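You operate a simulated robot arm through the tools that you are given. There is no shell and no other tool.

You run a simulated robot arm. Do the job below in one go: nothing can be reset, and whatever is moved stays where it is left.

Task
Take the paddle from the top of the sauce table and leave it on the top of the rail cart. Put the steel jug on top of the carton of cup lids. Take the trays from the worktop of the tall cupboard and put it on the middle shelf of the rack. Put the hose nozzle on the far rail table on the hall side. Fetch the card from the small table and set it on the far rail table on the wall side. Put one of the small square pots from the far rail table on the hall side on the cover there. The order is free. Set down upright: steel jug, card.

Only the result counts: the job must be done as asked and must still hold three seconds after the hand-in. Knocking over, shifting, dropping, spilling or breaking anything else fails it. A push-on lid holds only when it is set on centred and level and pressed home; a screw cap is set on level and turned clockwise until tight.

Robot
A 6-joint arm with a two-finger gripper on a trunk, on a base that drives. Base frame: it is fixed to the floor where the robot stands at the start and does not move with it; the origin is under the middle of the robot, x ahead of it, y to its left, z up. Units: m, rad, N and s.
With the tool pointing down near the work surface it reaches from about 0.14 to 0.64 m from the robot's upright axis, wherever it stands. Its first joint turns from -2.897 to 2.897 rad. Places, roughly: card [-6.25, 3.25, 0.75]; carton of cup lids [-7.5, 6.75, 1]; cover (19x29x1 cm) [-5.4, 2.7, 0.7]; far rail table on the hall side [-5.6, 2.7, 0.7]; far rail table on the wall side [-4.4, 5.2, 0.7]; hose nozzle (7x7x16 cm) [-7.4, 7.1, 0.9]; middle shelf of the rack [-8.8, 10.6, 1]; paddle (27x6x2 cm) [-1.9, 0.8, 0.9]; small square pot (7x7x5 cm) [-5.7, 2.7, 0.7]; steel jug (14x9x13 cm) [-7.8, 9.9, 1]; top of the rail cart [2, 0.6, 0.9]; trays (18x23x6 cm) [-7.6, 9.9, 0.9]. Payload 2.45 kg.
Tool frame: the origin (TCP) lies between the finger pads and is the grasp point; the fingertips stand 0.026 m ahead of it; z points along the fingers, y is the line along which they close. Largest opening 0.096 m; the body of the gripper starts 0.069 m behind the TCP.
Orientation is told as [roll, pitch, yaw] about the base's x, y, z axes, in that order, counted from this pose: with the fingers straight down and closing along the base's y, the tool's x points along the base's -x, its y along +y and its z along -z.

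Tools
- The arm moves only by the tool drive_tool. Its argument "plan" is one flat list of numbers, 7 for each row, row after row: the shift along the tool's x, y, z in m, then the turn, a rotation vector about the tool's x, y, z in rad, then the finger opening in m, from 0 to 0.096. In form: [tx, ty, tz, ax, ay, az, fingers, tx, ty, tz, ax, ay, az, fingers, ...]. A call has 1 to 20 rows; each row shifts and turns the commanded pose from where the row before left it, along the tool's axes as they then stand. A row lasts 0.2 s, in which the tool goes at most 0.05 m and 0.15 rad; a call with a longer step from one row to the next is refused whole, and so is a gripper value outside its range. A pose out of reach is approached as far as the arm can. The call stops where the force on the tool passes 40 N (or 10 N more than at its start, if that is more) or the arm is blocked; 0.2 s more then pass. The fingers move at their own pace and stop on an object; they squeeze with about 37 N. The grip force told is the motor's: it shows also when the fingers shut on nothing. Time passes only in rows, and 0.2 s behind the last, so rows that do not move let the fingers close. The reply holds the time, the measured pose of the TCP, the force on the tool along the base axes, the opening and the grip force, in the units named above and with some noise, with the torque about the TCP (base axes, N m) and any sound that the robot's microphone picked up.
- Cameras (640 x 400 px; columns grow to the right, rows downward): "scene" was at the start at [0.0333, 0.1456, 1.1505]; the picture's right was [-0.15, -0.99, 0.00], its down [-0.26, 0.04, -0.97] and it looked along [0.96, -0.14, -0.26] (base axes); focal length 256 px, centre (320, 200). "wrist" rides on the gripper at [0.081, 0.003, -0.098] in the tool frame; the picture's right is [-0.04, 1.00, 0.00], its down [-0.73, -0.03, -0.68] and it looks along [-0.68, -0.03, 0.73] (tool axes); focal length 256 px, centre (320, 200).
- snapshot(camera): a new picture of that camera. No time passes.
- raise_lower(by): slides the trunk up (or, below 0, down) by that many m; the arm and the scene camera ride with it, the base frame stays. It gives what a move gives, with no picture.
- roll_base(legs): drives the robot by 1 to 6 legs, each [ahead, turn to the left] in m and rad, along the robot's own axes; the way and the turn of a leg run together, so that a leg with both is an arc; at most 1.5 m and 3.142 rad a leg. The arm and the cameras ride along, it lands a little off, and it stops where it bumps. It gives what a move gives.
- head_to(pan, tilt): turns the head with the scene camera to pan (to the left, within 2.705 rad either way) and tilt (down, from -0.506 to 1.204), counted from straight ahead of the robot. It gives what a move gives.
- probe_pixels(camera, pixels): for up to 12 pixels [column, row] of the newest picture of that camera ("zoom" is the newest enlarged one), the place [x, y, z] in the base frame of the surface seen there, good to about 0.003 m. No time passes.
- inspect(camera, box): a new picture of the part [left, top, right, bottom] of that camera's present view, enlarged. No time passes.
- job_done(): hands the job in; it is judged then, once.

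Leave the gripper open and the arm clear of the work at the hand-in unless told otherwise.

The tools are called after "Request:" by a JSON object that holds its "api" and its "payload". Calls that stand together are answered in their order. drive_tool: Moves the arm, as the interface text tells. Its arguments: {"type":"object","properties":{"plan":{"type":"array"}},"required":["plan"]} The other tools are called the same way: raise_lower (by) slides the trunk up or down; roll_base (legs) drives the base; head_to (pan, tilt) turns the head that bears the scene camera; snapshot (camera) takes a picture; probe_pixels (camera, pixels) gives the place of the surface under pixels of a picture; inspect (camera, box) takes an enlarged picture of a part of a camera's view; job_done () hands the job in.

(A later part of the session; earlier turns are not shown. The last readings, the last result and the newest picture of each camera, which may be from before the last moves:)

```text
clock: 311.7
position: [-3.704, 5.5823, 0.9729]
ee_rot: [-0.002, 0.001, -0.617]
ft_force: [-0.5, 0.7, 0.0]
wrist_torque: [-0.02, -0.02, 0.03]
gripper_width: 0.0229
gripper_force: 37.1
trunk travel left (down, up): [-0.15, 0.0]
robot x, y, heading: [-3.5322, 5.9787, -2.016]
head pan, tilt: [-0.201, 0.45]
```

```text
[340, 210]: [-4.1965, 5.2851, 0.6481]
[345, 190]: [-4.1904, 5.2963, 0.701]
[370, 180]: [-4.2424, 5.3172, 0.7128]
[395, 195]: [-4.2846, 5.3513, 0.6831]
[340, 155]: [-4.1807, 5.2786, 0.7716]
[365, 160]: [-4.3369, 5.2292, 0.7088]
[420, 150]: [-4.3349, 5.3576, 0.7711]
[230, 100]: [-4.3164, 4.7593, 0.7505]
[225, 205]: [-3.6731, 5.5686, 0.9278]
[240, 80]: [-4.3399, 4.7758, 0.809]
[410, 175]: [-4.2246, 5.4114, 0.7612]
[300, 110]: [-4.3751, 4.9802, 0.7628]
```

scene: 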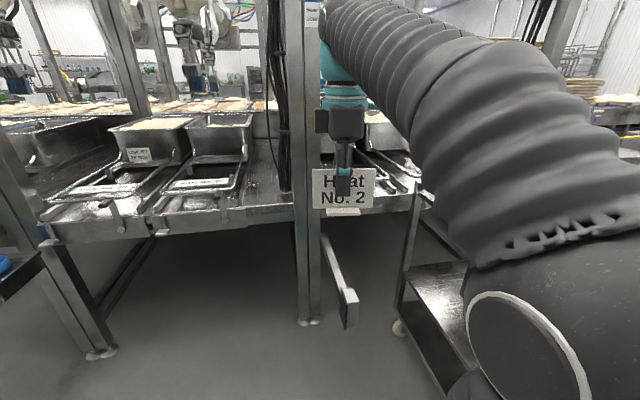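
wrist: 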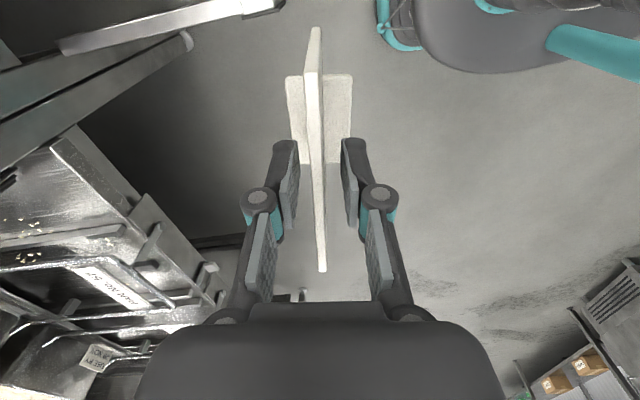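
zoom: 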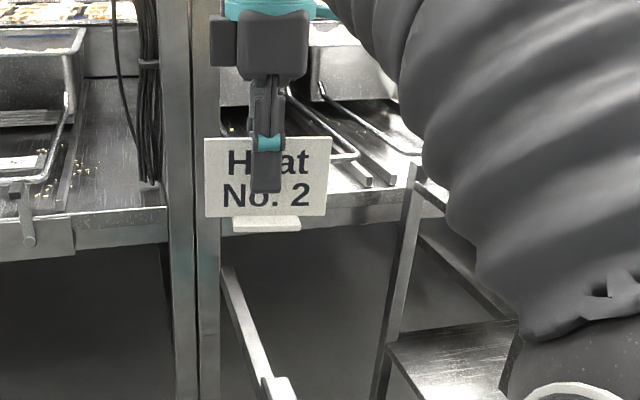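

Probe along the grey lever that sticks out near the post, to know its shape.

Request:
{"api": "probe_pixels", "payload": {"camera": "scene", "pixels": [[326, 245], [330, 258], [335, 272], [341, 288], [350, 295], [352, 325], [343, 310], [324, 236]]}}

Request:
{"api": "inspect", "payload": {"camera": "scene", "box": [280, 200, 420, 340]}}

```text
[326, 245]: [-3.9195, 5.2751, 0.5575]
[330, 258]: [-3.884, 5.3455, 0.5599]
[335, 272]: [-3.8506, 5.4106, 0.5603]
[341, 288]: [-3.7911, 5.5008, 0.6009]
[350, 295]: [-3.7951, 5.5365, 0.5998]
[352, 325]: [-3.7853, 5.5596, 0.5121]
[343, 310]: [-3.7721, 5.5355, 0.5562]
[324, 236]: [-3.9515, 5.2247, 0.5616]
```

```text
2.86 times, centred on (350, 270) of scene
```

zoom: 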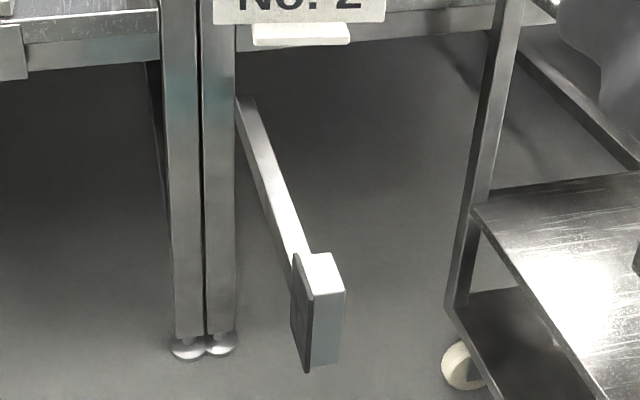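

The lever is fixed to the table, reaching out to (-3.785,5.55) at z 0.51–0.60. I need to know my own column's shape at that height, so look straight down at the base.

Request:
{"api": "head_to", "payload": {"pan": -0.6, "tilt": 1.2}}

Request:
{"api": "snapshot", "payload": {"camera": "scene"}}

Request:
{"api": "head_to", "payload": {"pan": 0.2, "tilt": 1.2}}

Request:
{"api": "snapshot", "payload": {"camera": "scene"}}

```text
clock: 312.8
position: [-3.7043, 5.5817, 0.973]
ee_rot: [-0.001, 0.001, -0.619]
ft_force: [-0.2, -0.3, -0.3]
wrist_torque: [0.01, 0.03, 0.02]
gripper_width: 0.0233
gripper_force: 36.6
trunk travel left (down, up): [-0.15, 0.0]
robot x, y, heading: [-3.5344, 5.9795, -2.021]
head pan, tilt: [-0.6, 1.201]
```

```text
taken
```

scene: 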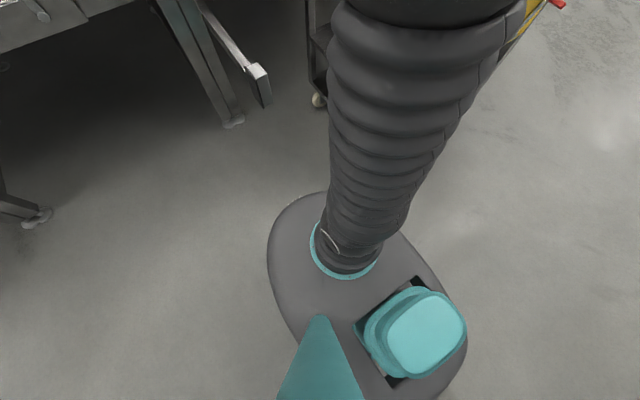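

```text
clock: 313.9
position: [-3.7039, 5.5821, 0.9729]
ee_rot: [-0.001, 0.003, -0.615]
ft_force: [-0.3, 0.0, 0.5]
wrist_torque: [0.07, 0.01, 0.01]
gripper_width: 0.0231
gripper_force: 37.6
trunk travel left (down, up): [-0.15, 0.0]
robot x, y, heading: [-3.5354, 5.9784, -2.013]
head pan, tilt: [0.201, 1.201]
```

```text
taken
```

scene: 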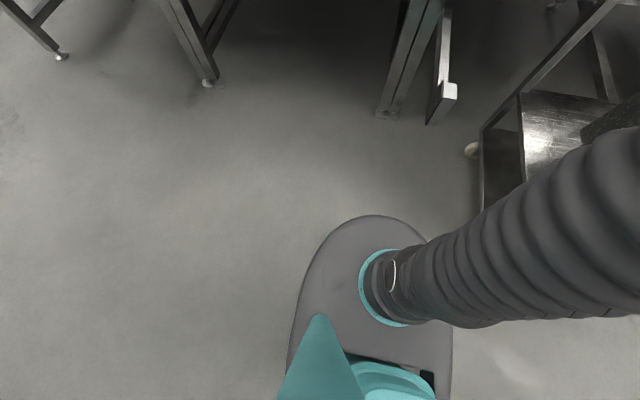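

Very helpful: an oval base with the arm's foot toward the front. Probe the outline and arm foot.

Request:
{"api": "probe_pixels", "payload": {"camera": "scene", "pixels": [[375, 218], [310, 270], [295, 340], [435, 250], [450, 370], [362, 290], [395, 252], [400, 325], [445, 340], [380, 225], [425, 240], [365, 270]]}}

Request:
{"api": "head_to", "payload": {"pan": -1.3, "tilt": 1.2}}

Request:
{"api": "snapshot", "payload": {"camera": "scene"}}

```text
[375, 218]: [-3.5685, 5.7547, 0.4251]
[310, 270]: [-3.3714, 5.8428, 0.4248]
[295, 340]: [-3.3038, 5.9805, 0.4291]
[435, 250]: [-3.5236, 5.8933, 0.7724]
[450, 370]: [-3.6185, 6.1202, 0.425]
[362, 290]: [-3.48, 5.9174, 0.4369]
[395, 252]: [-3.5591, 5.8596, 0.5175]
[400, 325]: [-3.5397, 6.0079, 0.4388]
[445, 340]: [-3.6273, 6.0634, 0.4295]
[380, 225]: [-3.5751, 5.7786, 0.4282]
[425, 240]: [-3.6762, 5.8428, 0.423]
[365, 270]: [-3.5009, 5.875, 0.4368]
```

```text
clock: 315.6
position: [-3.7032, 5.5822, 0.9746]
ee_rot: [-0.002, 0.001, -0.616]
ft_force: [-0.6, 0.4, 0.2]
wrist_torque: [0.0, -0.01, 0.01]
gripper_width: 0.0227
gripper_force: 37.2
trunk travel left (down, up): [-0.15, 0.0]
robot x, y, heading: [-3.5333, 5.9813, -2.017]
head pan, tilt: [-1.3, 1.201]
```

```text
taken
```

scene: 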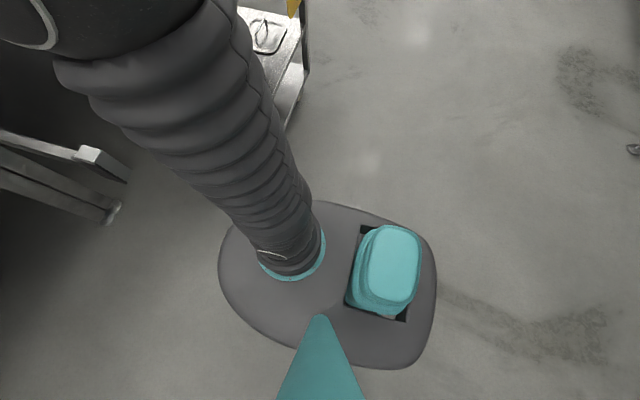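

The arm's foot (radius ≈0.075) sits 0.05 m ahead of centre; base half-width 0.21, front 0.22, top 0.43 (passes under the lever). So I can stop with the column just short of the lever tip: target centre (-3.747,5.70).

Request:
{"api": "roll_base", "payload": {"legs": [[0, -0.21], [0.34, 0], [0, 0.19]]}}

Request:
{"api": "head_to", "payload": {"pan": 0.0, "tilt": 0.8}}

Request:
{"api": "snapshot", "payload": {"camera": "scene"}}

Request:
{"api": "snapshot", "payload": {"camera": "wrist"}}

```text
clock: 319.3
position: [-3.9189, 5.3167, 0.9749]
ee_rot: [-0.001, 0.001, -0.639]
ft_force: [0.5, -0.9, -0.1]
wrist_torque: [0.03, 0.0, 0.0]
gripper_width: 0.0226
gripper_force: 37.4
trunk travel left (down, up): [-0.15, 0.0]
robot x, y, heading: [-3.7421, 5.7086, -2.037]
head pan, tilt: [-1.3, 1.201]
```

```text
clock: 320.7
position: [-3.9185, 5.3179, 0.9737]
ee_rot: [-0.001, 0.002, -0.637]
ft_force: [0.2, 0.2, -0.3]
wrist_torque: [0.02, 0.02, 0.03]
gripper_width: 0.0225
gripper_force: 36.6
trunk travel left (down, up): [-0.15, 0.0]
robot x, y, heading: [-3.7425, 5.7078, -2.035]
head pan, tilt: [0.0, 0.799]
```

```text
taken
```

scene: 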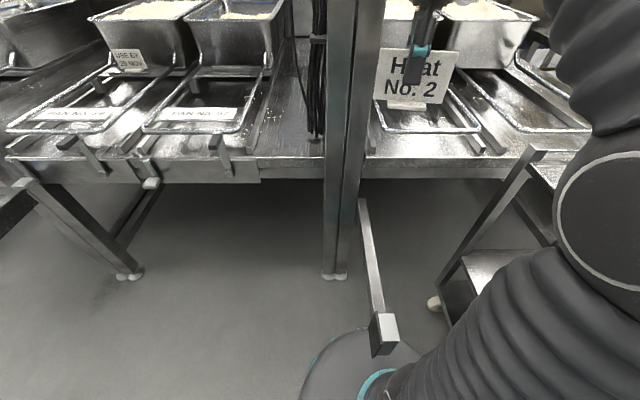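

```text
taken
```

wrist: 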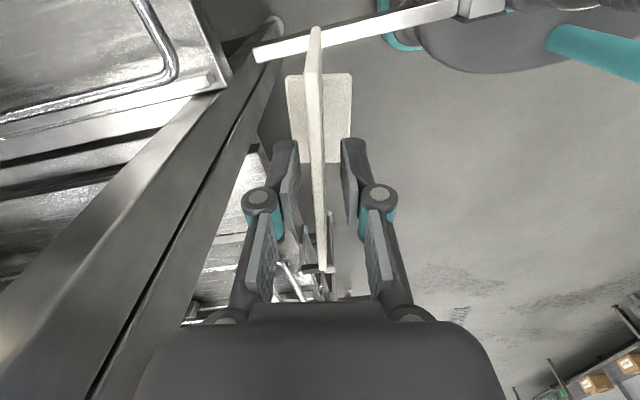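

Now enlarge the loop area on the far table to check it's free.

Request:
{"api": "inspect", "payload": {"camera": "scene", "box": [350, 40, 600, 200]}}

Request:
{"api": "probe_pixels", "payload": {"camera": "scene", "pixels": [[378, 128], [385, 131], [478, 131], [430, 132], [460, 100], [430, 120], [400, 120], [380, 150], [450, 150], [470, 115], [437, 110], [500, 110]]}}

```text
2.50 times, centred on (475, 120) of scene
```

zoom: 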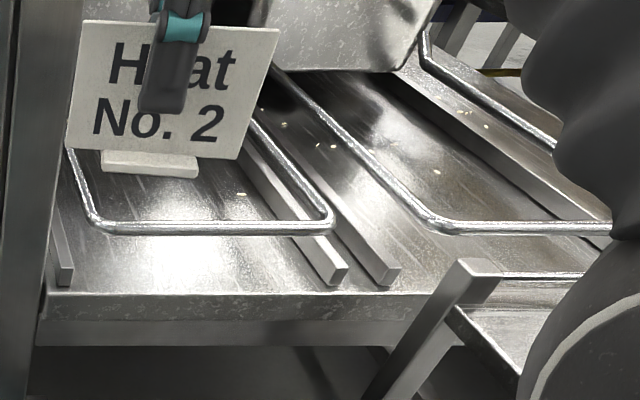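

```text
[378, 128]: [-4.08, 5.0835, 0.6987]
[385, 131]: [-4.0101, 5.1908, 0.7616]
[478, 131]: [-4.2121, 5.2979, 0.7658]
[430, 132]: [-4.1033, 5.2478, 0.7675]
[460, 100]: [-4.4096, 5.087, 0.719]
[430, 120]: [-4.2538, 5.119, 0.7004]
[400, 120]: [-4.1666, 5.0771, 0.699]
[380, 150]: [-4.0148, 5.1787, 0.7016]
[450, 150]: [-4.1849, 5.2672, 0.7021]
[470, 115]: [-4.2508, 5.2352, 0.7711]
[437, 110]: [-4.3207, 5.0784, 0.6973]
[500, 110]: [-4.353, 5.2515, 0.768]
```

The loop interior (along the front, behind the bar at z 0.767) is empty and wide enough. Shift right first (away from the post), align the card with the edge, then move inward over the loop while lowering to about z 0.87.

Request:
{"api": "drive_tool", "payload": {"plan": [0.0394, -0.0068, 0, 0, 0, 0, 0.0, 0.0394, -0.0068, 0, 0, 0, 0, 0.0, 0.0394, -0.0068, 0, 0, 0, 0, 0.0, 0, 0, 0, 0, 0, -0.085, 0.0, 0, 0, 0, 0, 0, -0.085, 0.0, 0, -0.0438, 0.02, 0, 0, 0, 0.0, 0, -0.0438, 0.02, 0, 0, 0, 0.0, 0, -0.0438, 0.02, 0, 0, 0, 0.0, 0, -0.0438, 0.02, 0, 0, 0, 0.0, 0, -0.0438, 0.02, 0, 0, 0, 0.0, 0, 0, 0, 0, 0, 0, 0.0]}}

Request:
{"api": "snapshot", "payload": {"camera": "scene"}}

Request:
{"api": "snapshot", "payload": {"camera": "wrist"}}

```text
clock: 323.1
position: [-4.1236, 5.1747, 0.874]
ee_rot: [-0.003, 0.002, -0.466]
ft_force: [0.7, 0.9, -0.8]
wrist_torque: [-0.04, 0.01, 0.02]
gripper_width: 0.0227
gripper_force: 37.0
trunk travel left (down, up): [-0.15, 0.0]
robot x, y, heading: [-3.7403, 5.7055, -2.037]
head pan, tilt: [0.0, 0.799]
```

```text
taken
```

scene: 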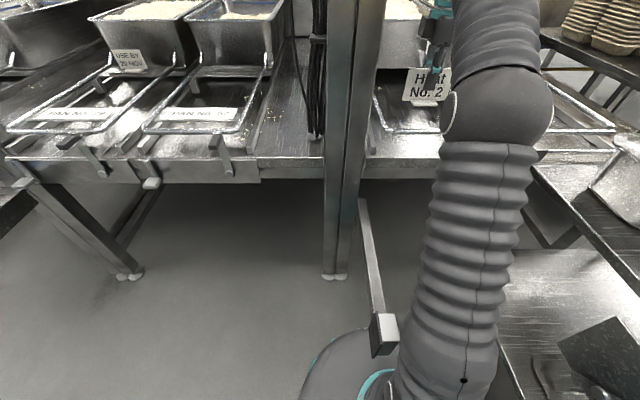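

```text
taken
```

wrist: 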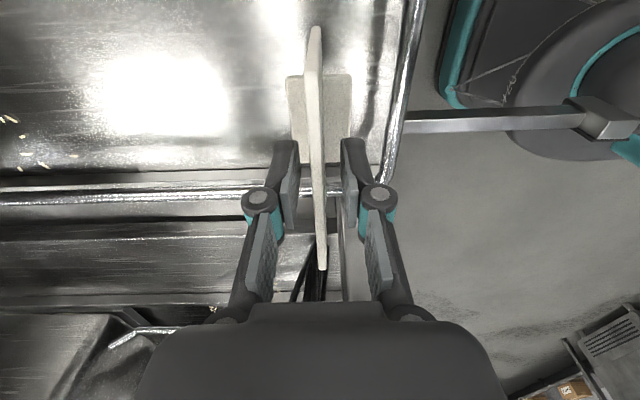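

In reach. Check the loop bars relative to the card by probing them in this wrist view.

Request:
{"api": "probe_pixels", "payload": {"camera": "wrist", "pixels": [[408, 60], [400, 100], [388, 165], [60, 192], [200, 187], [370, 100], [250, 100], [330, 50]]}}

Request:
{"api": "inspect", "payload": {"camera": "scene", "box": [350, 50, 500, 170]}}

```text
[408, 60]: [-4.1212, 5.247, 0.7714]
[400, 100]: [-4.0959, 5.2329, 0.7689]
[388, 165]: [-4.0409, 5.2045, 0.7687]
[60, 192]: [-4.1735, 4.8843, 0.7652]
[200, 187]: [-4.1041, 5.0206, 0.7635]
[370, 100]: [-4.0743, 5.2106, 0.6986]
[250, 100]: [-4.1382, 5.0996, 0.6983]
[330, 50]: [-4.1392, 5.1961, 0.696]
```

```text
3.33 times, centred on (425, 110) of scene
```

zoom: 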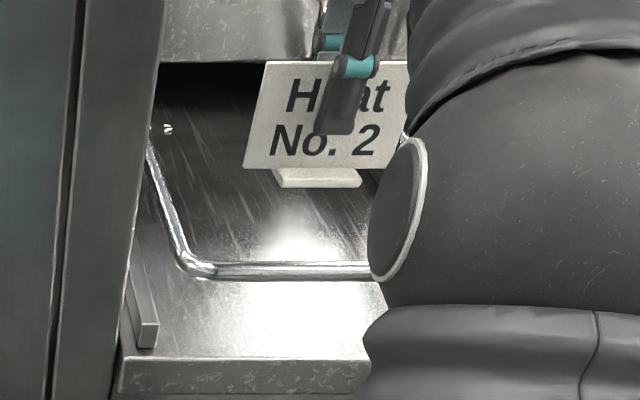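

Bar is 6.5 cm clear. Probe the card's top edge and foot to learn how low it hangs.

Request:
{"api": "probe_pixels", "payload": {"camera": "wrist", "pixels": [[320, 262], [317, 200], [315, 120], [313, 50], [296, 110], [338, 110], [296, 150], [345, 90]]}}

Request:
{"api": "probe_pixels", "payload": {"camera": "zoom", "pixels": [[275, 70], [395, 70], [250, 160], [380, 160], [290, 182], [350, 182], [320, 180]]}}

```text
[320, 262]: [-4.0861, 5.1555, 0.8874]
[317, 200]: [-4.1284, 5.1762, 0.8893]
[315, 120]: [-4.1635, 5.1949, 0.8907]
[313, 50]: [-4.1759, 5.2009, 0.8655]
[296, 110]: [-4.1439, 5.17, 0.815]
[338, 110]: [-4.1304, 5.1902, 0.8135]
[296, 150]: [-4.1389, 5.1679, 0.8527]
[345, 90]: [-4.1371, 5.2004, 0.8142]
```

```text
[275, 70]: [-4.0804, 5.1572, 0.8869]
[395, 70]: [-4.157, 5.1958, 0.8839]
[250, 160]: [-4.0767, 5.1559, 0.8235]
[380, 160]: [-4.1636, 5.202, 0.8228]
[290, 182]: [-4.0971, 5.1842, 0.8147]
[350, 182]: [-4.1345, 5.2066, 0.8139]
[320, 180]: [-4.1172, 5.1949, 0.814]
```

The card's foot bottom is about 6.6 cm below the TCP, so contact should come near z≈0.765. Lower 9.5 cm, then feel.

Request:
{"api": "drive_tool", "payload": {"plan": [0, 0, 0.03, 0, 0, 0, 0.0, 0, 0, 0.03, 0, 0, 0, 0.0, 0, 0, 0.02, 0, 0, 0, 0.0, 0, 0, 0.015, 0, 0, 0, 0.0, 0, 0, 0, 0, 0, 0, 0.0]}}

Request:
{"api": "snapshot", "payload": {"camera": "wrist"}}

```text
clock: 324.3
position: [-4.1236, 5.1755, 0.7796]
ee_rot: [-0.003, 0.003, -0.466]
ft_force: [0.3, 0.8, -0.5]
wrist_torque: [-0.01, 0.01, -0.02]
gripper_width: 0.0227
gripper_force: 36.6
trunk travel left (down, up): [-0.15, 0.0]
robot x, y, heading: [-3.7441, 5.7124, -2.039]
head pan, tilt: [0.0, 0.799]
```

```text
taken
```

wrist: 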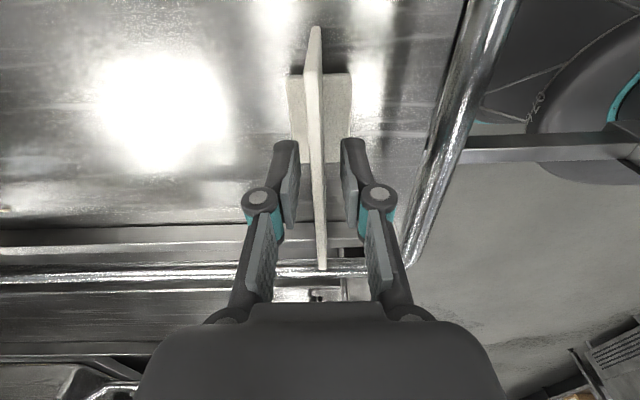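

Request:
{"api": "drive_tool", "payload": {"plan": [0, 0, 0.005, 0, 0, 0, 0.0, 0, 0, 0.003, 0, 0, 0, 0.0, 0, 0, 0.002, 0, 0, 0, 0.0, 0, 0, 0, 0, 0, 0, 0.0]}}

Request:
{"api": "drive_tool", "payload": {"plan": [0, 0, 0.002, 0, 0, 0, 0.0, 0, 0, 0, 0, 0, 0, 0.0]}}

Request:
{"api": "drive_tool", "payload": {"plan": [0, 0, 0.002, 0, 0, 0, 0.0, 0, 0, 0, 0, 0, 0, 0.0]}}

```text
clock: 325.3
position: [-4.1249, 5.1737, 0.7689]
ee_rot: [-0.001, 0.002, -0.465]
ft_force: [0.0, 0.3, -1.0]
wrist_torque: [0.01, 0.0, 0.0]
gripper_width: 0.0225
gripper_force: 37.4
trunk travel left (down, up): [-0.15, 0.0]
robot x, y, heading: [-3.7377, 5.7073, -2.036]
head pan, tilt: [0.0, 0.799]
```

```text
clock: 325.9
position: [-4.1231, 5.1756, 0.7675]
ee_rot: [-0.001, 0.002, -0.465]
ft_force: [-0.7, 0.2, -0.2]
wrist_torque: [-0.02, -0.02, 0.0]
gripper_width: 0.0225
gripper_force: 37.1
trunk travel left (down, up): [-0.15, 0.0]
robot x, y, heading: [-3.7401, 5.7115, -2.043]
head pan, tilt: [0.0, 0.799]
```

```text
clock: 326.5
position: [-4.1255, 5.1757, 0.7661]
ee_rot: [-0.002, 0.002, -0.465]
ft_force: [0.3, -0.4, 3.8]
wrist_torque: [-0.13, -0.02, -0.02]
gripper_width: 0.0224
gripper_force: 37.2
trunk travel left (down, up): [-0.15, 0.0]
robot x, y, heading: [-3.7421, 5.7081, -2.032]
head pan, tilt: [0.0, 0.799]
```

Contact at 0.766. Press 1.5 mm more so the foot seats level, then open slowly to 5 cm.

Request:
{"api": "drive_tool", "payload": {"plan": [0, 0, 0.0015, 0, 0, 0, 0.0, 0, 0, 0, 0, 0, 0, 0.0, 0, 0, 0, 0, 0, 0, 0.026, 0, 0, 0, 0, 0, 0, 0.03, 0, 0, 0, 0, 0, 0, 0.04, 0, 0, 0, 0, 0, 0, 0.055, 0, 0, 0, 0, 0, 0, 0.055]}}

Request:
{"api": "snapshot", "payload": {"camera": "wrist"}}

```text
clock: 328.1
position: [-4.1245, 5.1754, 0.7635]
ee_rot: [-0.001, 0.002, -0.467]
ft_force: [-0.7, -0.1, -0.3]
wrist_torque: [-0.03, -0.03, 0.01]
gripper_width: 0.0549
gripper_force: 0.0
trunk travel left (down, up): [-0.15, 0.0]
robot x, y, heading: [-3.7416, 5.7096, -2.04]
head pan, tilt: [0.0, 0.799]
```

```text
taken
```

wrist: 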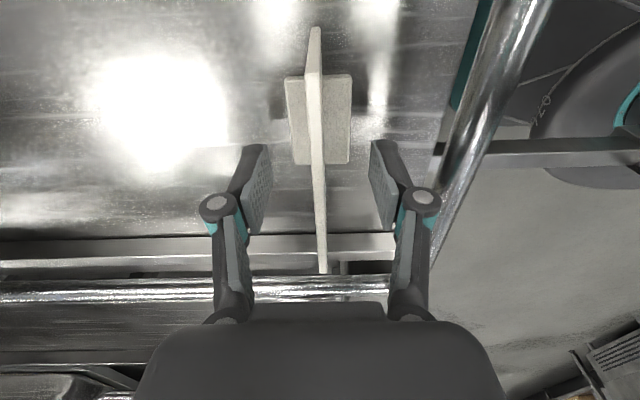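

The card stands free. Rise straight up, then retract.

Request:
{"api": "drive_tool", "payload": {"plan": [0, 0, -0.02, 0, 0, 0, 0.055, 0, 0, -0.03, 0, 0, 0, 0.055, 0, 0, -0.03, 0, 0, 0, 0.055, 0, 0, -0.03, 0, 0, 0, 0.055, 0, 0.03, -0.03, 0, 0, 0, 0.055, 0, 0.04, -0.02, 0, 0, 0, 0.055, 0, 0.04, -0.02, 0, 0, 0, 0.055, 0, 0.04, 0, 0, 0, 0, 0.055, 0, 0.02, 0, 0, 0, 0, 0.055]}}

Request:
{"api": "snapshot", "payload": {"camera": "scene"}}

```text
clock: 330.1
position: [-4.0478, 5.3289, 0.9405]
ee_rot: [0.0, 0.001, -0.467]
ft_force: [-0.4, -1.2, -0.7]
wrist_torque: [0.03, -0.05, -0.01]
gripper_width: 0.055
gripper_force: 0.1
trunk travel left (down, up): [-0.15, 0.0]
robot x, y, heading: [-3.7385, 5.7098, -2.036]
head pan, tilt: [0.0, 0.799]
```

```text
taken
```

scene: 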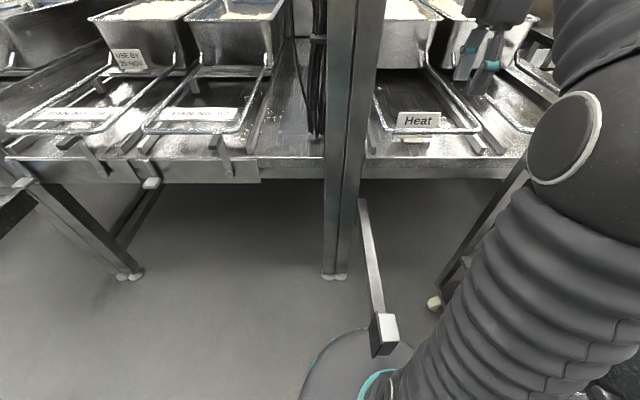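

Card stands upright on the table. Turn the hand back straight, raise, and reverse out.

Request:
{"api": "drive_tool", "payload": {"plan": [0, 0, -0.045, 0, 0, 0, 0.096, 0, 0, 0, 0, 0, 0.1427, 0.096, 0, 0, 0, 0, 0, 0.1427, 0.096, 0, 0, 0, 0, 0, 0.1427, 0.096, 0, 0, 0, 0, 0, 0.1427, 0.096, 0, 0, 0, 0, 0, 0.1427, 0.096, 0, 0, 0, 0, 0, 0.1427, 0.096, 0, 0, 0, 0, 0, 0.1427, 0.096, 0, 0, 0, 0, 0, 0.1427, 0.096, 0, 0, 0, 0, 0, 0.1427, 0.096, 0, 0, 0, 0, 0, 0.1427, 0.096, 0, 0, 0, 0, 0, 0.1427, 0.096]}}

Request:
{"api": "roll_base", "payload": {"legs": [[-0.45, 0]]}}

Request:
{"api": "head_to", "payload": {"pan": -0.1, "tilt": 0.5}}

Request:
{"api": "snapshot", "payload": {"camera": "scene"}}

Request:
{"api": "inspect", "payload": {"camera": "scene", "box": [280, 100, 480, 240]}}

```text
clock: 332.7
position: [-4.0484, 5.3267, 0.9886]
ee_rot: [-0.002, -0.002, -2.038]
ft_force: [-0.1, 0.4, -0.4]
wrist_torque: [0.02, -0.02, -0.01]
gripper_width: 0.0961
gripper_force: 0.0
trunk travel left (down, up): [-0.15, 0.0]
robot x, y, heading: [-3.7407, 5.7096, -2.04]
head pan, tilt: [0.0, 0.799]
```

```text
clock: 335.5
position: [-3.8435, 5.7343, 0.9877]
ee_rot: [-0.001, -0.001, -2.043]
ft_force: [-0.3, -1.4, 0.2]
wrist_torque: [0.02, 0.02, -0.03]
gripper_width: 0.0961
gripper_force: 0.1
trunk travel left (down, up): [-0.15, 0.0]
robot x, y, heading: [-3.5349, 6.1165, -2.046]
head pan, tilt: [0.0, 0.799]
```

```text
clock: 336.3
position: [-3.843, 5.7349, 0.9879]
ee_rot: [-0.001, -0.001, -2.043]
ft_force: [-0.1, -1.1, -0.4]
wrist_torque: [0.0, 0.0, -0.01]
gripper_width: 0.0961
gripper_force: 0.0
trunk travel left (down, up): [-0.15, 0.0]
robot x, y, heading: [-3.5376, 6.1154, -2.04]
head pan, tilt: [-0.099, 0.499]
```

```text
taken
```

scene: 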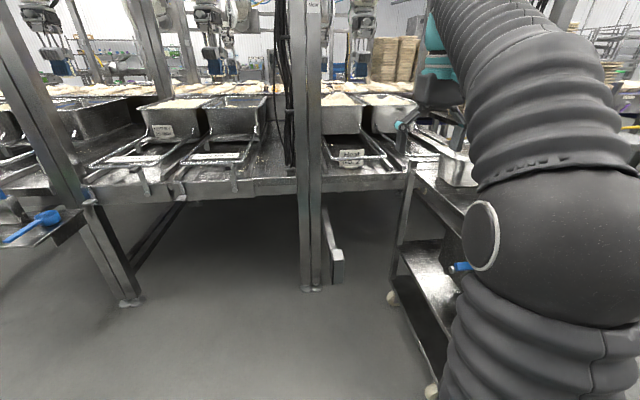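

```text
2.86 times, centred on (380, 170) of scene
```

zoom: 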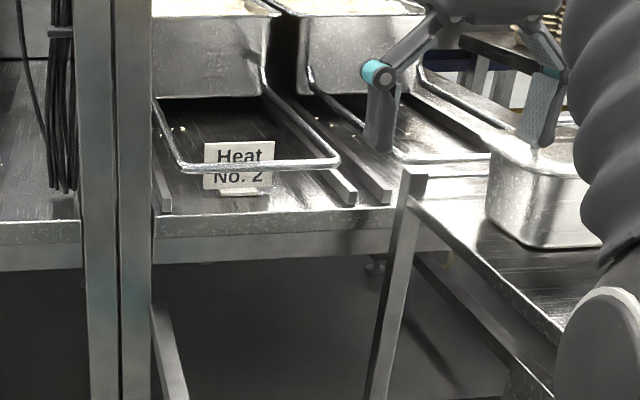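

Card is standing. Back off a bit more, then return along the aisle to the cupboard area.

Request:
{"api": "roll_base", "payload": {"legs": [[-0.3, 0], [0, -1.6], [1.5, 0], [1.5, 0], [1.4, 0]]}}

Request:
{"api": "head_to", "payload": {"pan": -1.2, "tilt": 0.2}}

Request:
{"api": "snapshot", "payload": {"camera": "scene"}}

```text
clock: 362.7
position: [-7.6302, 8.7446, 0.989]
ee_rot: [-0.002, -0.002, 2.647]
ft_force: [-0.2, -0.6, 0.1]
wrist_torque: [0.01, 0.02, -0.01]
gripper_width: 0.096
gripper_force: 0.1
trunk travel left (down, up): [-0.15, 0.0]
robot x, y, heading: [-7.2561, 8.4222, 2.647]
head pan, tilt: [-0.099, 0.499]
```

```text
clock: 364.0
position: [-7.6294, 8.7447, 0.9883]
ee_rot: [-0.001, -0.001, 2.645]
ft_force: [-0.6, 0.6, 0.6]
wrist_torque: [0.0, 0.0, 0.04]
gripper_width: 0.0963
gripper_force: 0.1
trunk travel left (down, up): [-0.15, 0.0]
robot x, y, heading: [-7.2566, 8.4274, 2.646]
head pan, tilt: [-1.201, 0.201]
```

```text
taken
```

scene: 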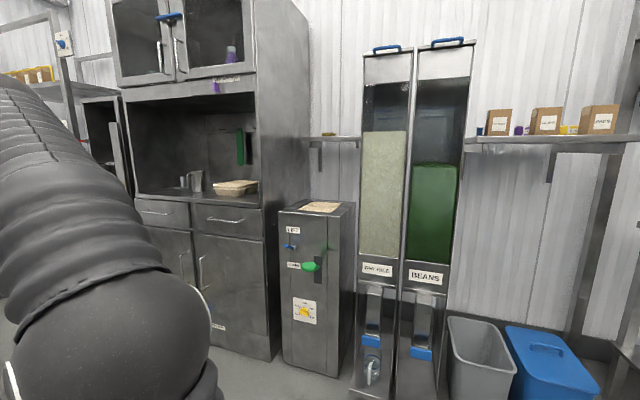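

I see the cupboard worktop with the jug and trays at (200,185)/(235,187). Turn to face it and look straight.

Request:
{"api": "roll_base", "payload": {"legs": [[0, -1.2]]}}

Request:
{"api": "head_to", "payload": {"pan": 0.1, "tilt": 0.15}}

Request:
{"api": "snapshot", "payload": {"camera": "scene"}}

Request:
{"api": "inspect", "payload": {"camera": "scene", "box": [220, 100, 420, 240]}}

```text
clock: 367.4
position: [-7.0963, 8.8901, 0.9879]
ee_rot: [-0.001, -0.002, 1.446]
ft_force: [-0.2, 0.4, 0.3]
wrist_torque: [-0.02, -0.03, -0.01]
gripper_width: 0.0958
gripper_force: 0.0
trunk travel left (down, up): [-0.15, 0.0]
robot x, y, heading: [-7.256, 8.4234, 1.442]
head pan, tilt: [-1.201, 0.201]
```

```text
clock: 368.9
position: [-7.0948, 8.8888, 0.9874]
ee_rot: [-0.001, -0.001, 1.445]
ft_force: [-0.1, -0.4, -0.3]
wrist_torque: [0.0, 0.0, -0.01]
gripper_width: 0.0963
gripper_force: 0.1
trunk travel left (down, up): [-0.15, 0.0]
robot x, y, heading: [-7.2527, 8.4257, 1.448]
head pan, tilt: [0.099, 0.15]
```

```text
taken
```

scene: 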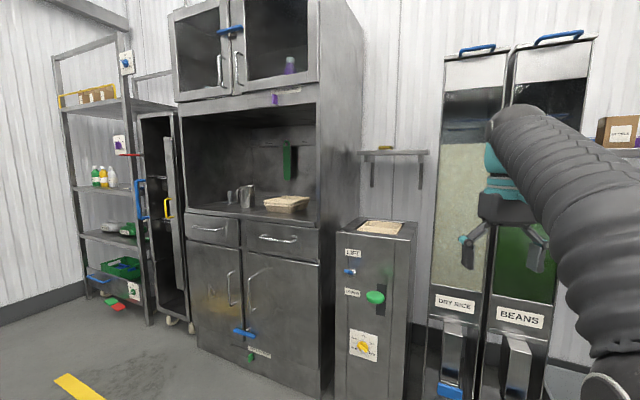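

```text
2.86 times, centred on (320, 170) of scene
```

zoom: 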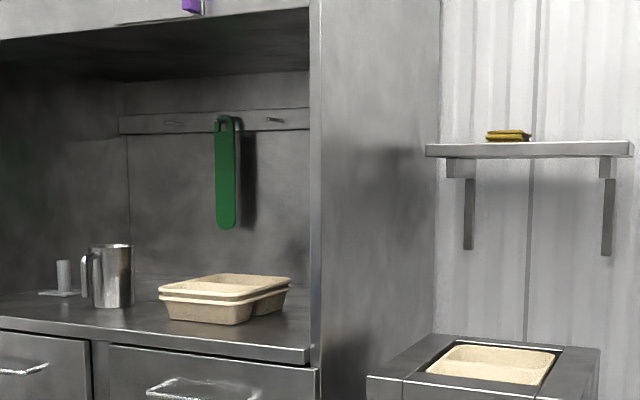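

Probe the niche: worktop, jug, trays, upper edge, sides.

Request:
{"api": "probe_pixels", "payload": {"camera": "zoom", "pixels": [[110, 275], [108, 245], [85, 275], [110, 303], [165, 295], [285, 283], [225, 318], [215, 275], [300, 355], [0, 320], [312, 60], [150, 20]]}}

Request:
{"api": "probe_pixels", "payload": {"camera": "scene", "pixels": [[182, 110], [316, 105], [184, 205], [318, 225], [290, 150], [200, 150], [230, 208], [262, 190], [322, 395], [195, 345], [285, 185], [300, 115]]}}

```text
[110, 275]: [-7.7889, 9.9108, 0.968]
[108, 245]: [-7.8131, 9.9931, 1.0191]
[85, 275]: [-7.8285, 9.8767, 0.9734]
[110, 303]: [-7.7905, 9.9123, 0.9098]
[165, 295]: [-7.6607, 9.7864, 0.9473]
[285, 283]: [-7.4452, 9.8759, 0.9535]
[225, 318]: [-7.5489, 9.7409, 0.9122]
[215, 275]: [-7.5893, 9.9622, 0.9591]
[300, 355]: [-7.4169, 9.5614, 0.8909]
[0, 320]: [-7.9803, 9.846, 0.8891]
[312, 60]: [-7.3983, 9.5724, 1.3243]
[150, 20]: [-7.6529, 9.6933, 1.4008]
```

```text
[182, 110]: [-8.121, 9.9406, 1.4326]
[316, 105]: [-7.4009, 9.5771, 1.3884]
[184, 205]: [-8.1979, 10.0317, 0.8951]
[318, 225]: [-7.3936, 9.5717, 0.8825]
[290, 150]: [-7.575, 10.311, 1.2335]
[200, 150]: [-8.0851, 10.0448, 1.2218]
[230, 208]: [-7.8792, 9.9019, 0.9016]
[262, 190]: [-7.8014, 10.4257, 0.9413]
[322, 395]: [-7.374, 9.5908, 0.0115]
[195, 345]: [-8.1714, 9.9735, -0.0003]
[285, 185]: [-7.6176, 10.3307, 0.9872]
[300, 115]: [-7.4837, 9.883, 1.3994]
```

The worktop is at z≈0.895, niche to z 1.40, 0.59 m deep. Jug at about (-7.79,9.93), trays around (-7.57,9.87). I'll move in front of the cupboard at about (-8.09,9.16), facing it.

Request:
{"api": "roll_base", "payload": {"legs": [[0, 0.975], [1.1, 0], [0, -1.318]]}}

Request:
{"api": "head_to", "payload": {"pan": -0.1, "tilt": 0.2}}

Request:
{"api": "snapshot", "payload": {"camera": "scene"}}

Request:
{"api": "head_to", "payload": {"pan": 0.6, "tilt": 0.2}}

Request:
{"api": "snapshot", "payload": {"camera": "scene"}}

```text
clock: 380.3
position: [-7.7764, 9.5128, 0.9884]
ee_rot: [-0.002, 0.0, 1.094]
ft_force: [-0.5, 0.2, 0.2]
wrist_torque: [0.01, 0.01, 0.0]
gripper_width: 0.0959
gripper_force: 0.0
trunk travel left (down, up): [-0.15, 0.0]
robot x, y, heading: [-8.0873, 9.1328, 1.091]
head pan, tilt: [0.099, 0.15]
```

```text
clock: 381.1
position: [-7.7762, 9.5106, 0.9881]
ee_rot: [-0.003, -0.002, 1.091]
ft_force: [-0.8, 0.7, -0.2]
wrist_torque: [-0.02, 0.03, 0.02]
gripper_width: 0.0961
gripper_force: 0.1
trunk travel left (down, up): [-0.15, 0.0]
robot x, y, heading: [-8.0917, 9.1318, 1.091]
head pan, tilt: [-0.099, 0.201]
```

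```text
taken
```

scene: 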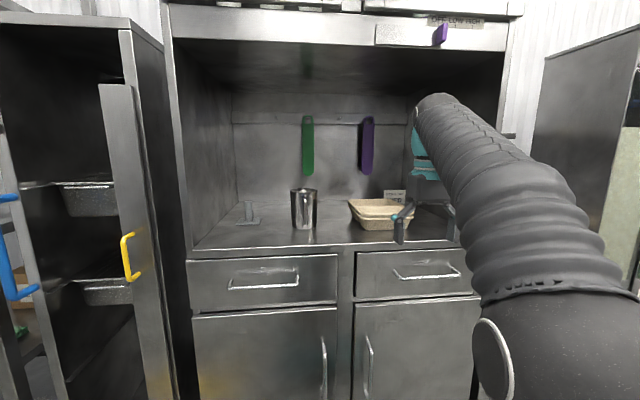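

```text
clock: 382.1
position: [-7.7747, 9.5121, 0.9891]
ee_rot: [-0.002, -0.002, 1.092]
ft_force: [-0.8, 0.8, 0.1]
wrist_torque: [-0.03, 0.01, 0.02]
gripper_width: 0.0963
gripper_force: 0.0
trunk travel left (down, up): [-0.15, 0.0]
robot x, y, heading: [-8.0869, 9.1309, 1.095]
head pan, tilt: [0.6, 0.201]
```

```text
taken
```

scene: 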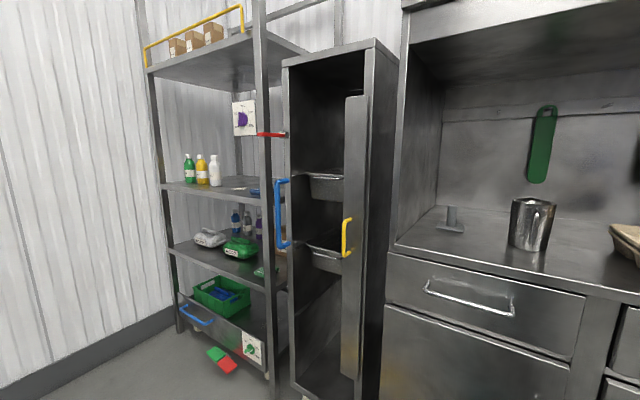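

Probe the rack's shelves and zoom in.

Request:
{"api": "probe_pixels", "payload": {"camera": "scene", "pixels": [[170, 187], [225, 192], [262, 198], [180, 252], [255, 275], [155, 72], [262, 45], [275, 365], [245, 190], [205, 180], [283, 60], [185, 300]]}}

Request:
{"api": "inspect", "payload": {"camera": "scene", "box": [130, 20, 430, 300]}}

```text
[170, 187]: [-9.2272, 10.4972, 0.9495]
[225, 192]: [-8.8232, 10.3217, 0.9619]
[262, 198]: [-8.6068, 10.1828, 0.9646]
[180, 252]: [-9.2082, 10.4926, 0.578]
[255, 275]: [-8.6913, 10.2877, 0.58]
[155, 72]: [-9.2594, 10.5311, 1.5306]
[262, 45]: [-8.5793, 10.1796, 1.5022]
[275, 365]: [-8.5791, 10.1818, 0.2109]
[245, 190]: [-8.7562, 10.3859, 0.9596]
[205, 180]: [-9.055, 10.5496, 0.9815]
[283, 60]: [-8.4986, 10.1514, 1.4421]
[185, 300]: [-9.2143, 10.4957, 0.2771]
```

```text
1.43 times, centred on (280, 160) of scene
```

zoom: 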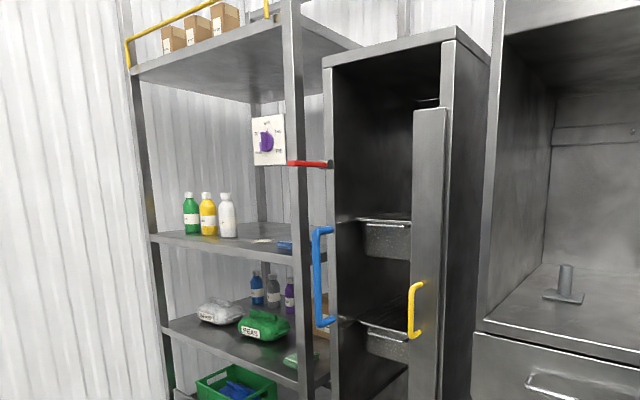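

The middle shelf is the one at z≈0.96 (bottles on it). Now look closely at the jug and trays.

Request:
{"api": "head_to", "payload": {"pan": 0.0, "tilt": 0.25}}

Request:
{"api": "snapshot", "payload": {"camera": "scene"}}

Request:
{"api": "inspect", "payload": {"camera": "scene", "box": [230, 120, 460, 250]}}

Request:
{"api": "snapshot", "payload": {"camera": "wrist"}}

```text
clock: 383.1
position: [-7.7752, 9.5133, 0.9883]
ee_rot: [0.0, -0.004, 1.093]
ft_force: [-0.2, -1.4, -0.4]
wrist_torque: [-0.01, -0.02, 0.02]
gripper_width: 0.0961
gripper_force: 0.1
trunk travel left (down, up): [-0.15, 0.0]
robot x, y, heading: [-8.0891, 9.1365, 1.091]
head pan, tilt: [0.0, 0.25]
```

```text
taken
```

scene: 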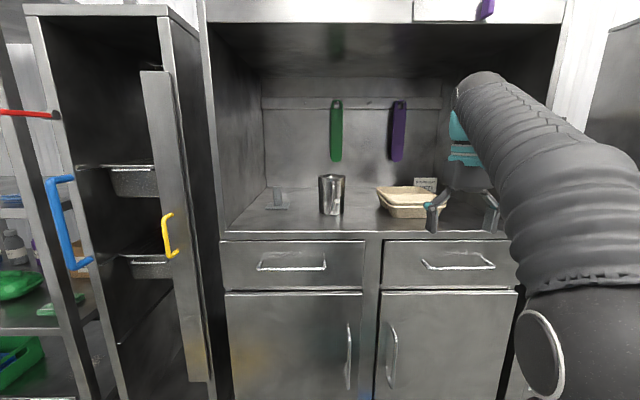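

```text
2.78 times, centred on (345, 185) of scene
```

zoom: 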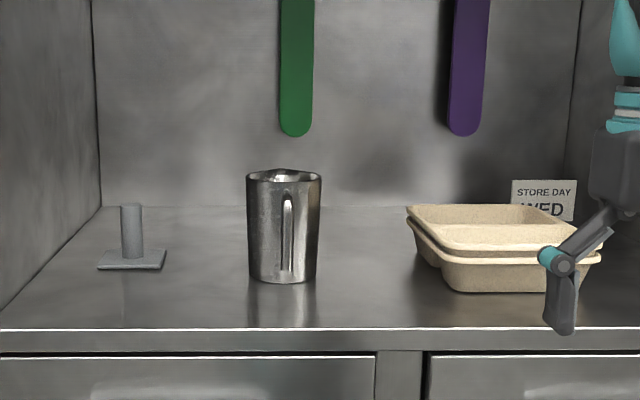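

```text
taken
```

wrist: 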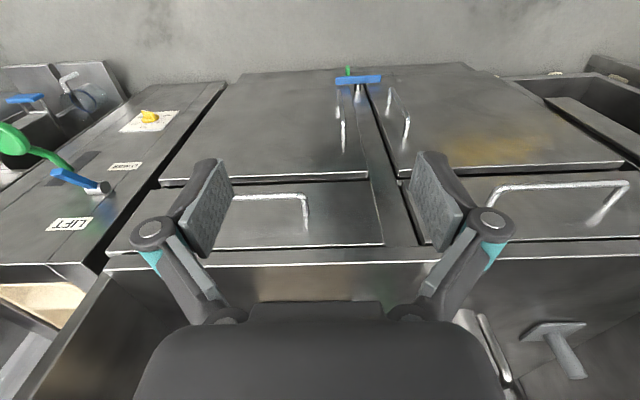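

The jug's handle points towards me; the trays are to its right. Before rolling closer I pull the hand back, left and up so it doesn't pass over the trays.

Request:
{"api": "drive_tool", "payload": {"plan": [0.024, 0.03, -0.009, 0, 0, 0, 0.096, 0.024, 0.03, -0.009, 0, 0, 0, 0.096, 0.024, 0.03, -0.009, 0, 0, 0, 0.096, 0.024, 0.03, -0.009, 0, 0, 0, 0.096, 0.024, 0.03, -0.009, 0, 0, 0, 0.096, 0, 0, 0, 0, 0, 0, 0.096]}}

Request:
{"api": "roll_base", "payload": {"legs": [[0.33, 0]]}}

Request:
{"api": "head_to", "payload": {"pan": -0.1, "tilt": 0.4}}

Request:
{"api": "snapshot", "payload": {"camera": "scene"}}

Request:
{"api": "snapshot", "payload": {"camera": "wrist"}}

```text
clock: 384.5
position: [-7.9649, 9.4733, 1.0119]
ee_rot: [-0.003, -0.006, 1.092]
ft_force: [0.6, -0.5, 0.2]
wrist_torque: [0.01, 0.0, 0.03]
gripper_width: 0.0962
gripper_force: 0.1
out of reach, approached as far as the arm can: row 4, 5
trunk travel left (down, up): [-0.15, 0.0]
robot x, y, heading: [-8.0882, 9.1325, 1.09]
head pan, tilt: [0.0, 0.25]
```

```text
clock: 386.7
position: [-7.8145, 9.7694, 1.0112]
ee_rot: [-0.001, -0.005, 1.096]
ft_force: [-0.4, -0.1, 0.1]
wrist_torque: [0.03, 0.01, -0.03]
gripper_width: 0.0959
gripper_force: 0.0
trunk travel left (down, up): [-0.15, 0.0]
robot x, y, heading: [-7.9347, 9.4276, 1.098]
head pan, tilt: [0.0, 0.25]
```

```text
clock: 387.4
position: [-7.8137, 9.769, 1.0109]
ee_rot: [-0.004, -0.005, 1.097]
ft_force: [-0.2, -0.7, -0.5]
wrist_torque: [0.04, -0.02, 0.02]
gripper_width: 0.0959
gripper_force: 0.0
trunk travel left (down, up): [-0.15, 0.0]
robot x, y, heading: [-7.9394, 9.4269, 1.095]
head pan, tilt: [-0.099, 0.4]
```

```text
taken
```

scene: 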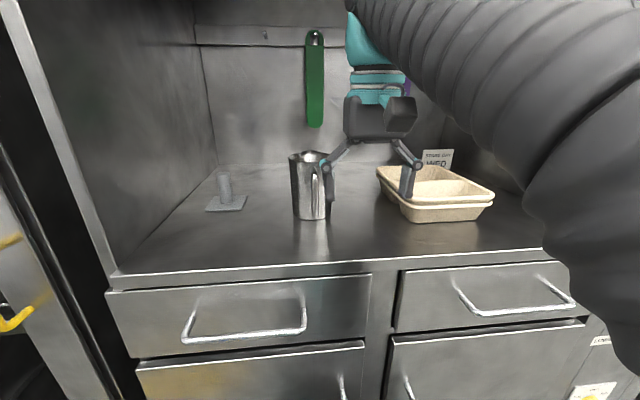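

```text
taken
```

wrist: 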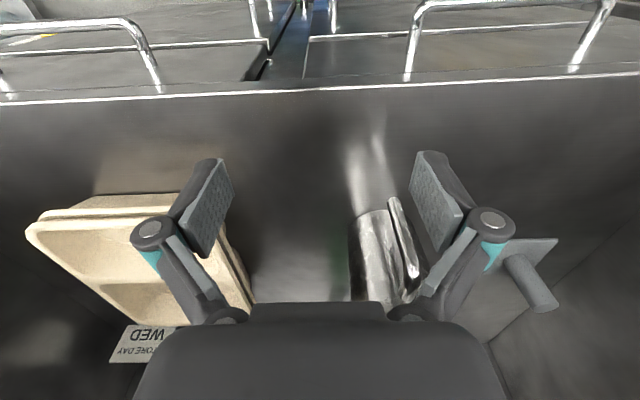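

Enlarge the jug in the scene view and probe its rim and sides.

Request:
{"api": "inspect", "payload": {"camera": "scene", "box": [270, 135, 350, 230]}}

```text
4.21 times, centred on (310, 182) of scene
```

zoom: 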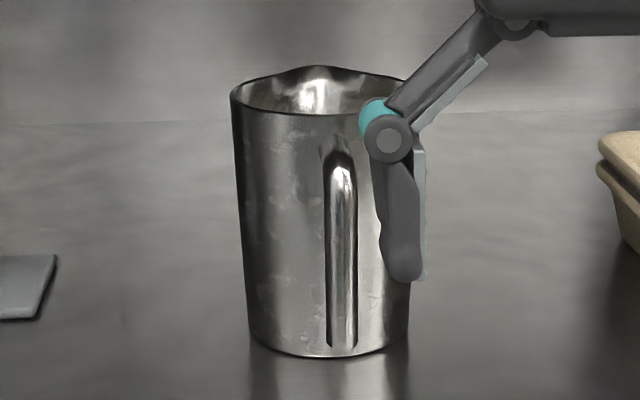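

Request:
{"api": "probe_pixels", "payload": {"camera": "zoom", "pixels": [[236, 98], [260, 110], [290, 115], [320, 114], [318, 69], [285, 73], [343, 180], [343, 250], [343, 335], [290, 250], [250, 200], [300, 345]]}}

Request:
{"api": "probe_pixels", "payload": {"camera": "wrist", "pixels": [[375, 225], [360, 260], [398, 215], [405, 250], [412, 265], [385, 290], [370, 295], [365, 240]]}}

```text
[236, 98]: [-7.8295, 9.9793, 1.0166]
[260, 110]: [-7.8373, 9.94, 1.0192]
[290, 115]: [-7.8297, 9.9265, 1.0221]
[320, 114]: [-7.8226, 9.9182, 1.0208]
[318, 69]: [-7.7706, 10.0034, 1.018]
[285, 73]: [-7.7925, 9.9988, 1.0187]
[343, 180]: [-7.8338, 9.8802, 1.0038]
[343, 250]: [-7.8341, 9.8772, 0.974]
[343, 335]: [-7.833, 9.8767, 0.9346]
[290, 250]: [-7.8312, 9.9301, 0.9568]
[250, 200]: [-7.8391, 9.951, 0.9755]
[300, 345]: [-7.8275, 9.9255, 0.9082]
```

```text
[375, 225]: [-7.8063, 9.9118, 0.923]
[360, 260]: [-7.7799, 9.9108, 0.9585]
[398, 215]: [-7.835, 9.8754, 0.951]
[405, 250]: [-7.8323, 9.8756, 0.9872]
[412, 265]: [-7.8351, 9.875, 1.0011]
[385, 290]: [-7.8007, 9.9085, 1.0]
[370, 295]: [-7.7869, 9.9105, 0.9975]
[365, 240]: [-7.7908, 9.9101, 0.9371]
```

Jug axis fits at (-7.795,9.954), diameter ≈0.089, handle pointing straight at me, spout away. I'll keep the hand vertical and slide in horizontally with one finger on each side, palm above the rim. First align sideways and recheck.

Request:
{"api": "drive_tool", "payload": {"plan": [0, 0.033, 0, 0, 0, 0, 0.096, 0, 0.033, 0, 0, 0, -0.008, 0.096, 0, 0, 0.025, 0, 0, 0, 0.096, 0, 0, 0.023, 0, 0, 0, 0.096, 0, 0, 0, 0, 0, 0, 0.096]}}

Request:
{"api": "snapshot", "payload": {"camera": "wrist"}}

Request:
{"api": "snapshot", "payload": {"camera": "scene"}}

```text
clock: 388.6
position: [-7.8725, 9.8018, 0.962]
ee_rot: [-0.002, -0.007, 1.105]
ft_force: [-0.1, 0.5, 0.0]
wrist_torque: [0.0, -0.02, 0.0]
gripper_width: 0.096
gripper_force: 0.0
trunk travel left (down, up): [-0.15, 0.0]
robot x, y, heading: [-7.9355, 9.433, 1.095]
head pan, tilt: [-0.099, 0.4]
```

```text
taken
```

wrist: 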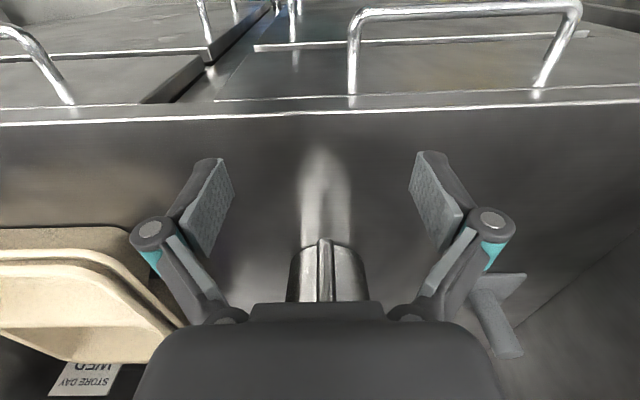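

```text
taken
```

scene: 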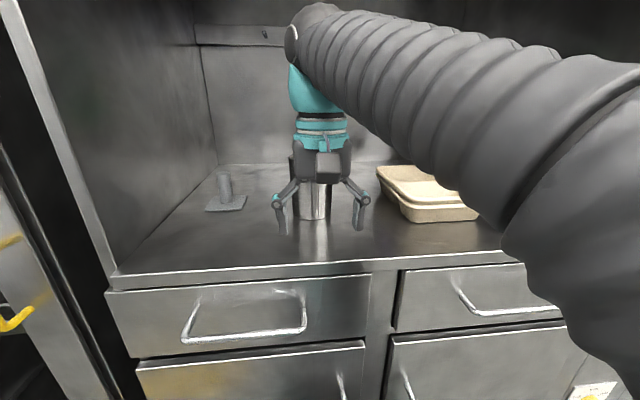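

Aligned sideways to within 1 mm. Roll 5 cm closer, then recompute.

Request:
{"api": "roll_base", "payload": {"legs": [[0.05, 0]]}}

Request:
{"api": "drive_tool", "payload": {"plan": [0, 0, 0, 0, 0, 0, 0.096]}}

Request:
{"api": "snapshot", "payload": {"camera": "wrist"}}

Request:
{"api": "probe_pixels", "payload": {"camera": "wrist", "pixels": [[325, 255], [300, 275], [345, 275], [295, 290], [360, 290], [310, 260], [340, 260]]}}

```text
clock: 389.5
position: [-7.848, 9.8462, 0.9623]
ee_rot: [-0.002, -0.006, 1.104]
ft_force: [-0.7, 0.1, 0.4]
wrist_torque: [-0.03, 0.0, -0.01]
gripper_width: 0.096
gripper_force: 0.0
trunk travel left (down, up): [-0.15, 0.0]
robot x, y, heading: [-7.9099, 9.4749, 1.096]
head pan, tilt: [-0.099, 0.4]
```

```text
clock: 389.9
position: [-7.8496, 9.8462, 0.9625]
ee_rot: [-0.002, -0.006, 1.105]
ft_force: [-0.1, 0.3, -0.1]
wrist_torque: [-0.04, -0.07, -0.02]
gripper_width: 0.0958
gripper_force: 0.1
trunk travel left (down, up): [-0.15, 0.0]
robot x, y, heading: [-7.9104, 9.4731, 1.094]
head pan, tilt: [-0.099, 0.4]
```

```text
taken
```

wrist: 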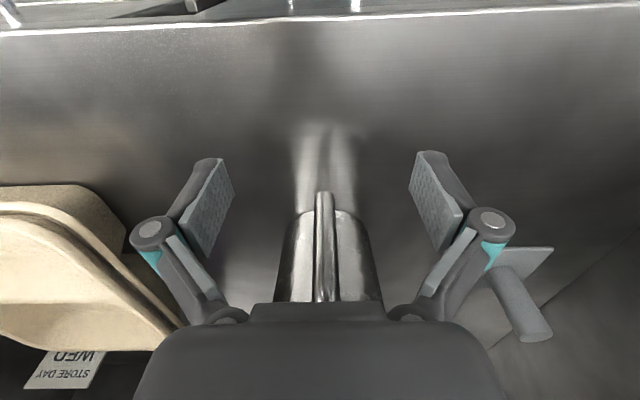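

```text
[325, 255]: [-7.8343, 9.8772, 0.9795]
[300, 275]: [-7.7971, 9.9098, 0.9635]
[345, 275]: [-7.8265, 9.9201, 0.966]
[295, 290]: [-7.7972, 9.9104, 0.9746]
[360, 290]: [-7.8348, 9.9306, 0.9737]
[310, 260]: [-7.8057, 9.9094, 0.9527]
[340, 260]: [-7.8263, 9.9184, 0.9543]
```

Alignment is within 1 mm. Slide forward 11.7 cm around the jug in gentle steps.

Request:
{"api": "drive_tool", "payload": {"plan": [-0.02, 0, 0, 0, 0, 0, 0.096, -0.02, 0, 0, 0, 0, 0, 0.096, -0.015, 0, 0, 0, 0, 0, 0.096, -0.015, 0, 0, 0, 0, 0, 0.096, 0, 0, 0, 0, 0, 0, 0.096]}}

Request:
{"api": "snapshot", "payload": {"camera": "wrist"}}

Request:
{"api": "snapshot", "payload": {"camera": "scene"}}

```text
clock: 391.1
position: [-7.818, 9.9085, 0.9626]
ee_rot: [-0.002, -0.005, 1.106]
ft_force: [-0.8, 0.1, -0.6]
wrist_torque: [0.0, -0.02, -0.04]
gripper_width: 0.0961
gripper_force: 0.1
trunk travel left (down, up): [-0.15, 0.0]
robot x, y, heading: [-7.9081, 9.4705, 1.101]
head pan, tilt: [-0.099, 0.4]
```

```text
taken
```

wrist: 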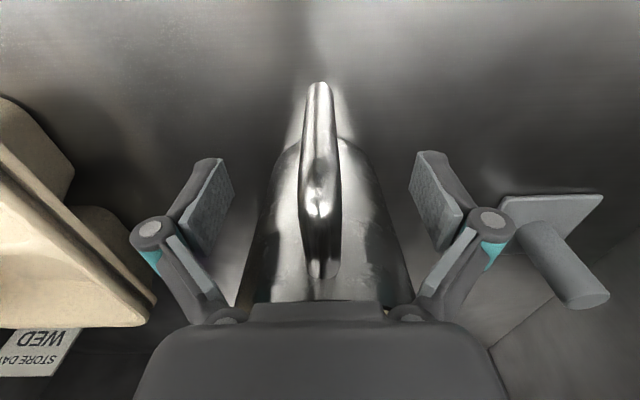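

```text
taken
```

scene: 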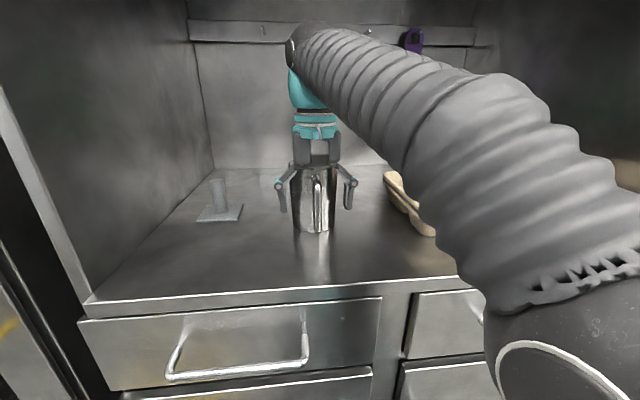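

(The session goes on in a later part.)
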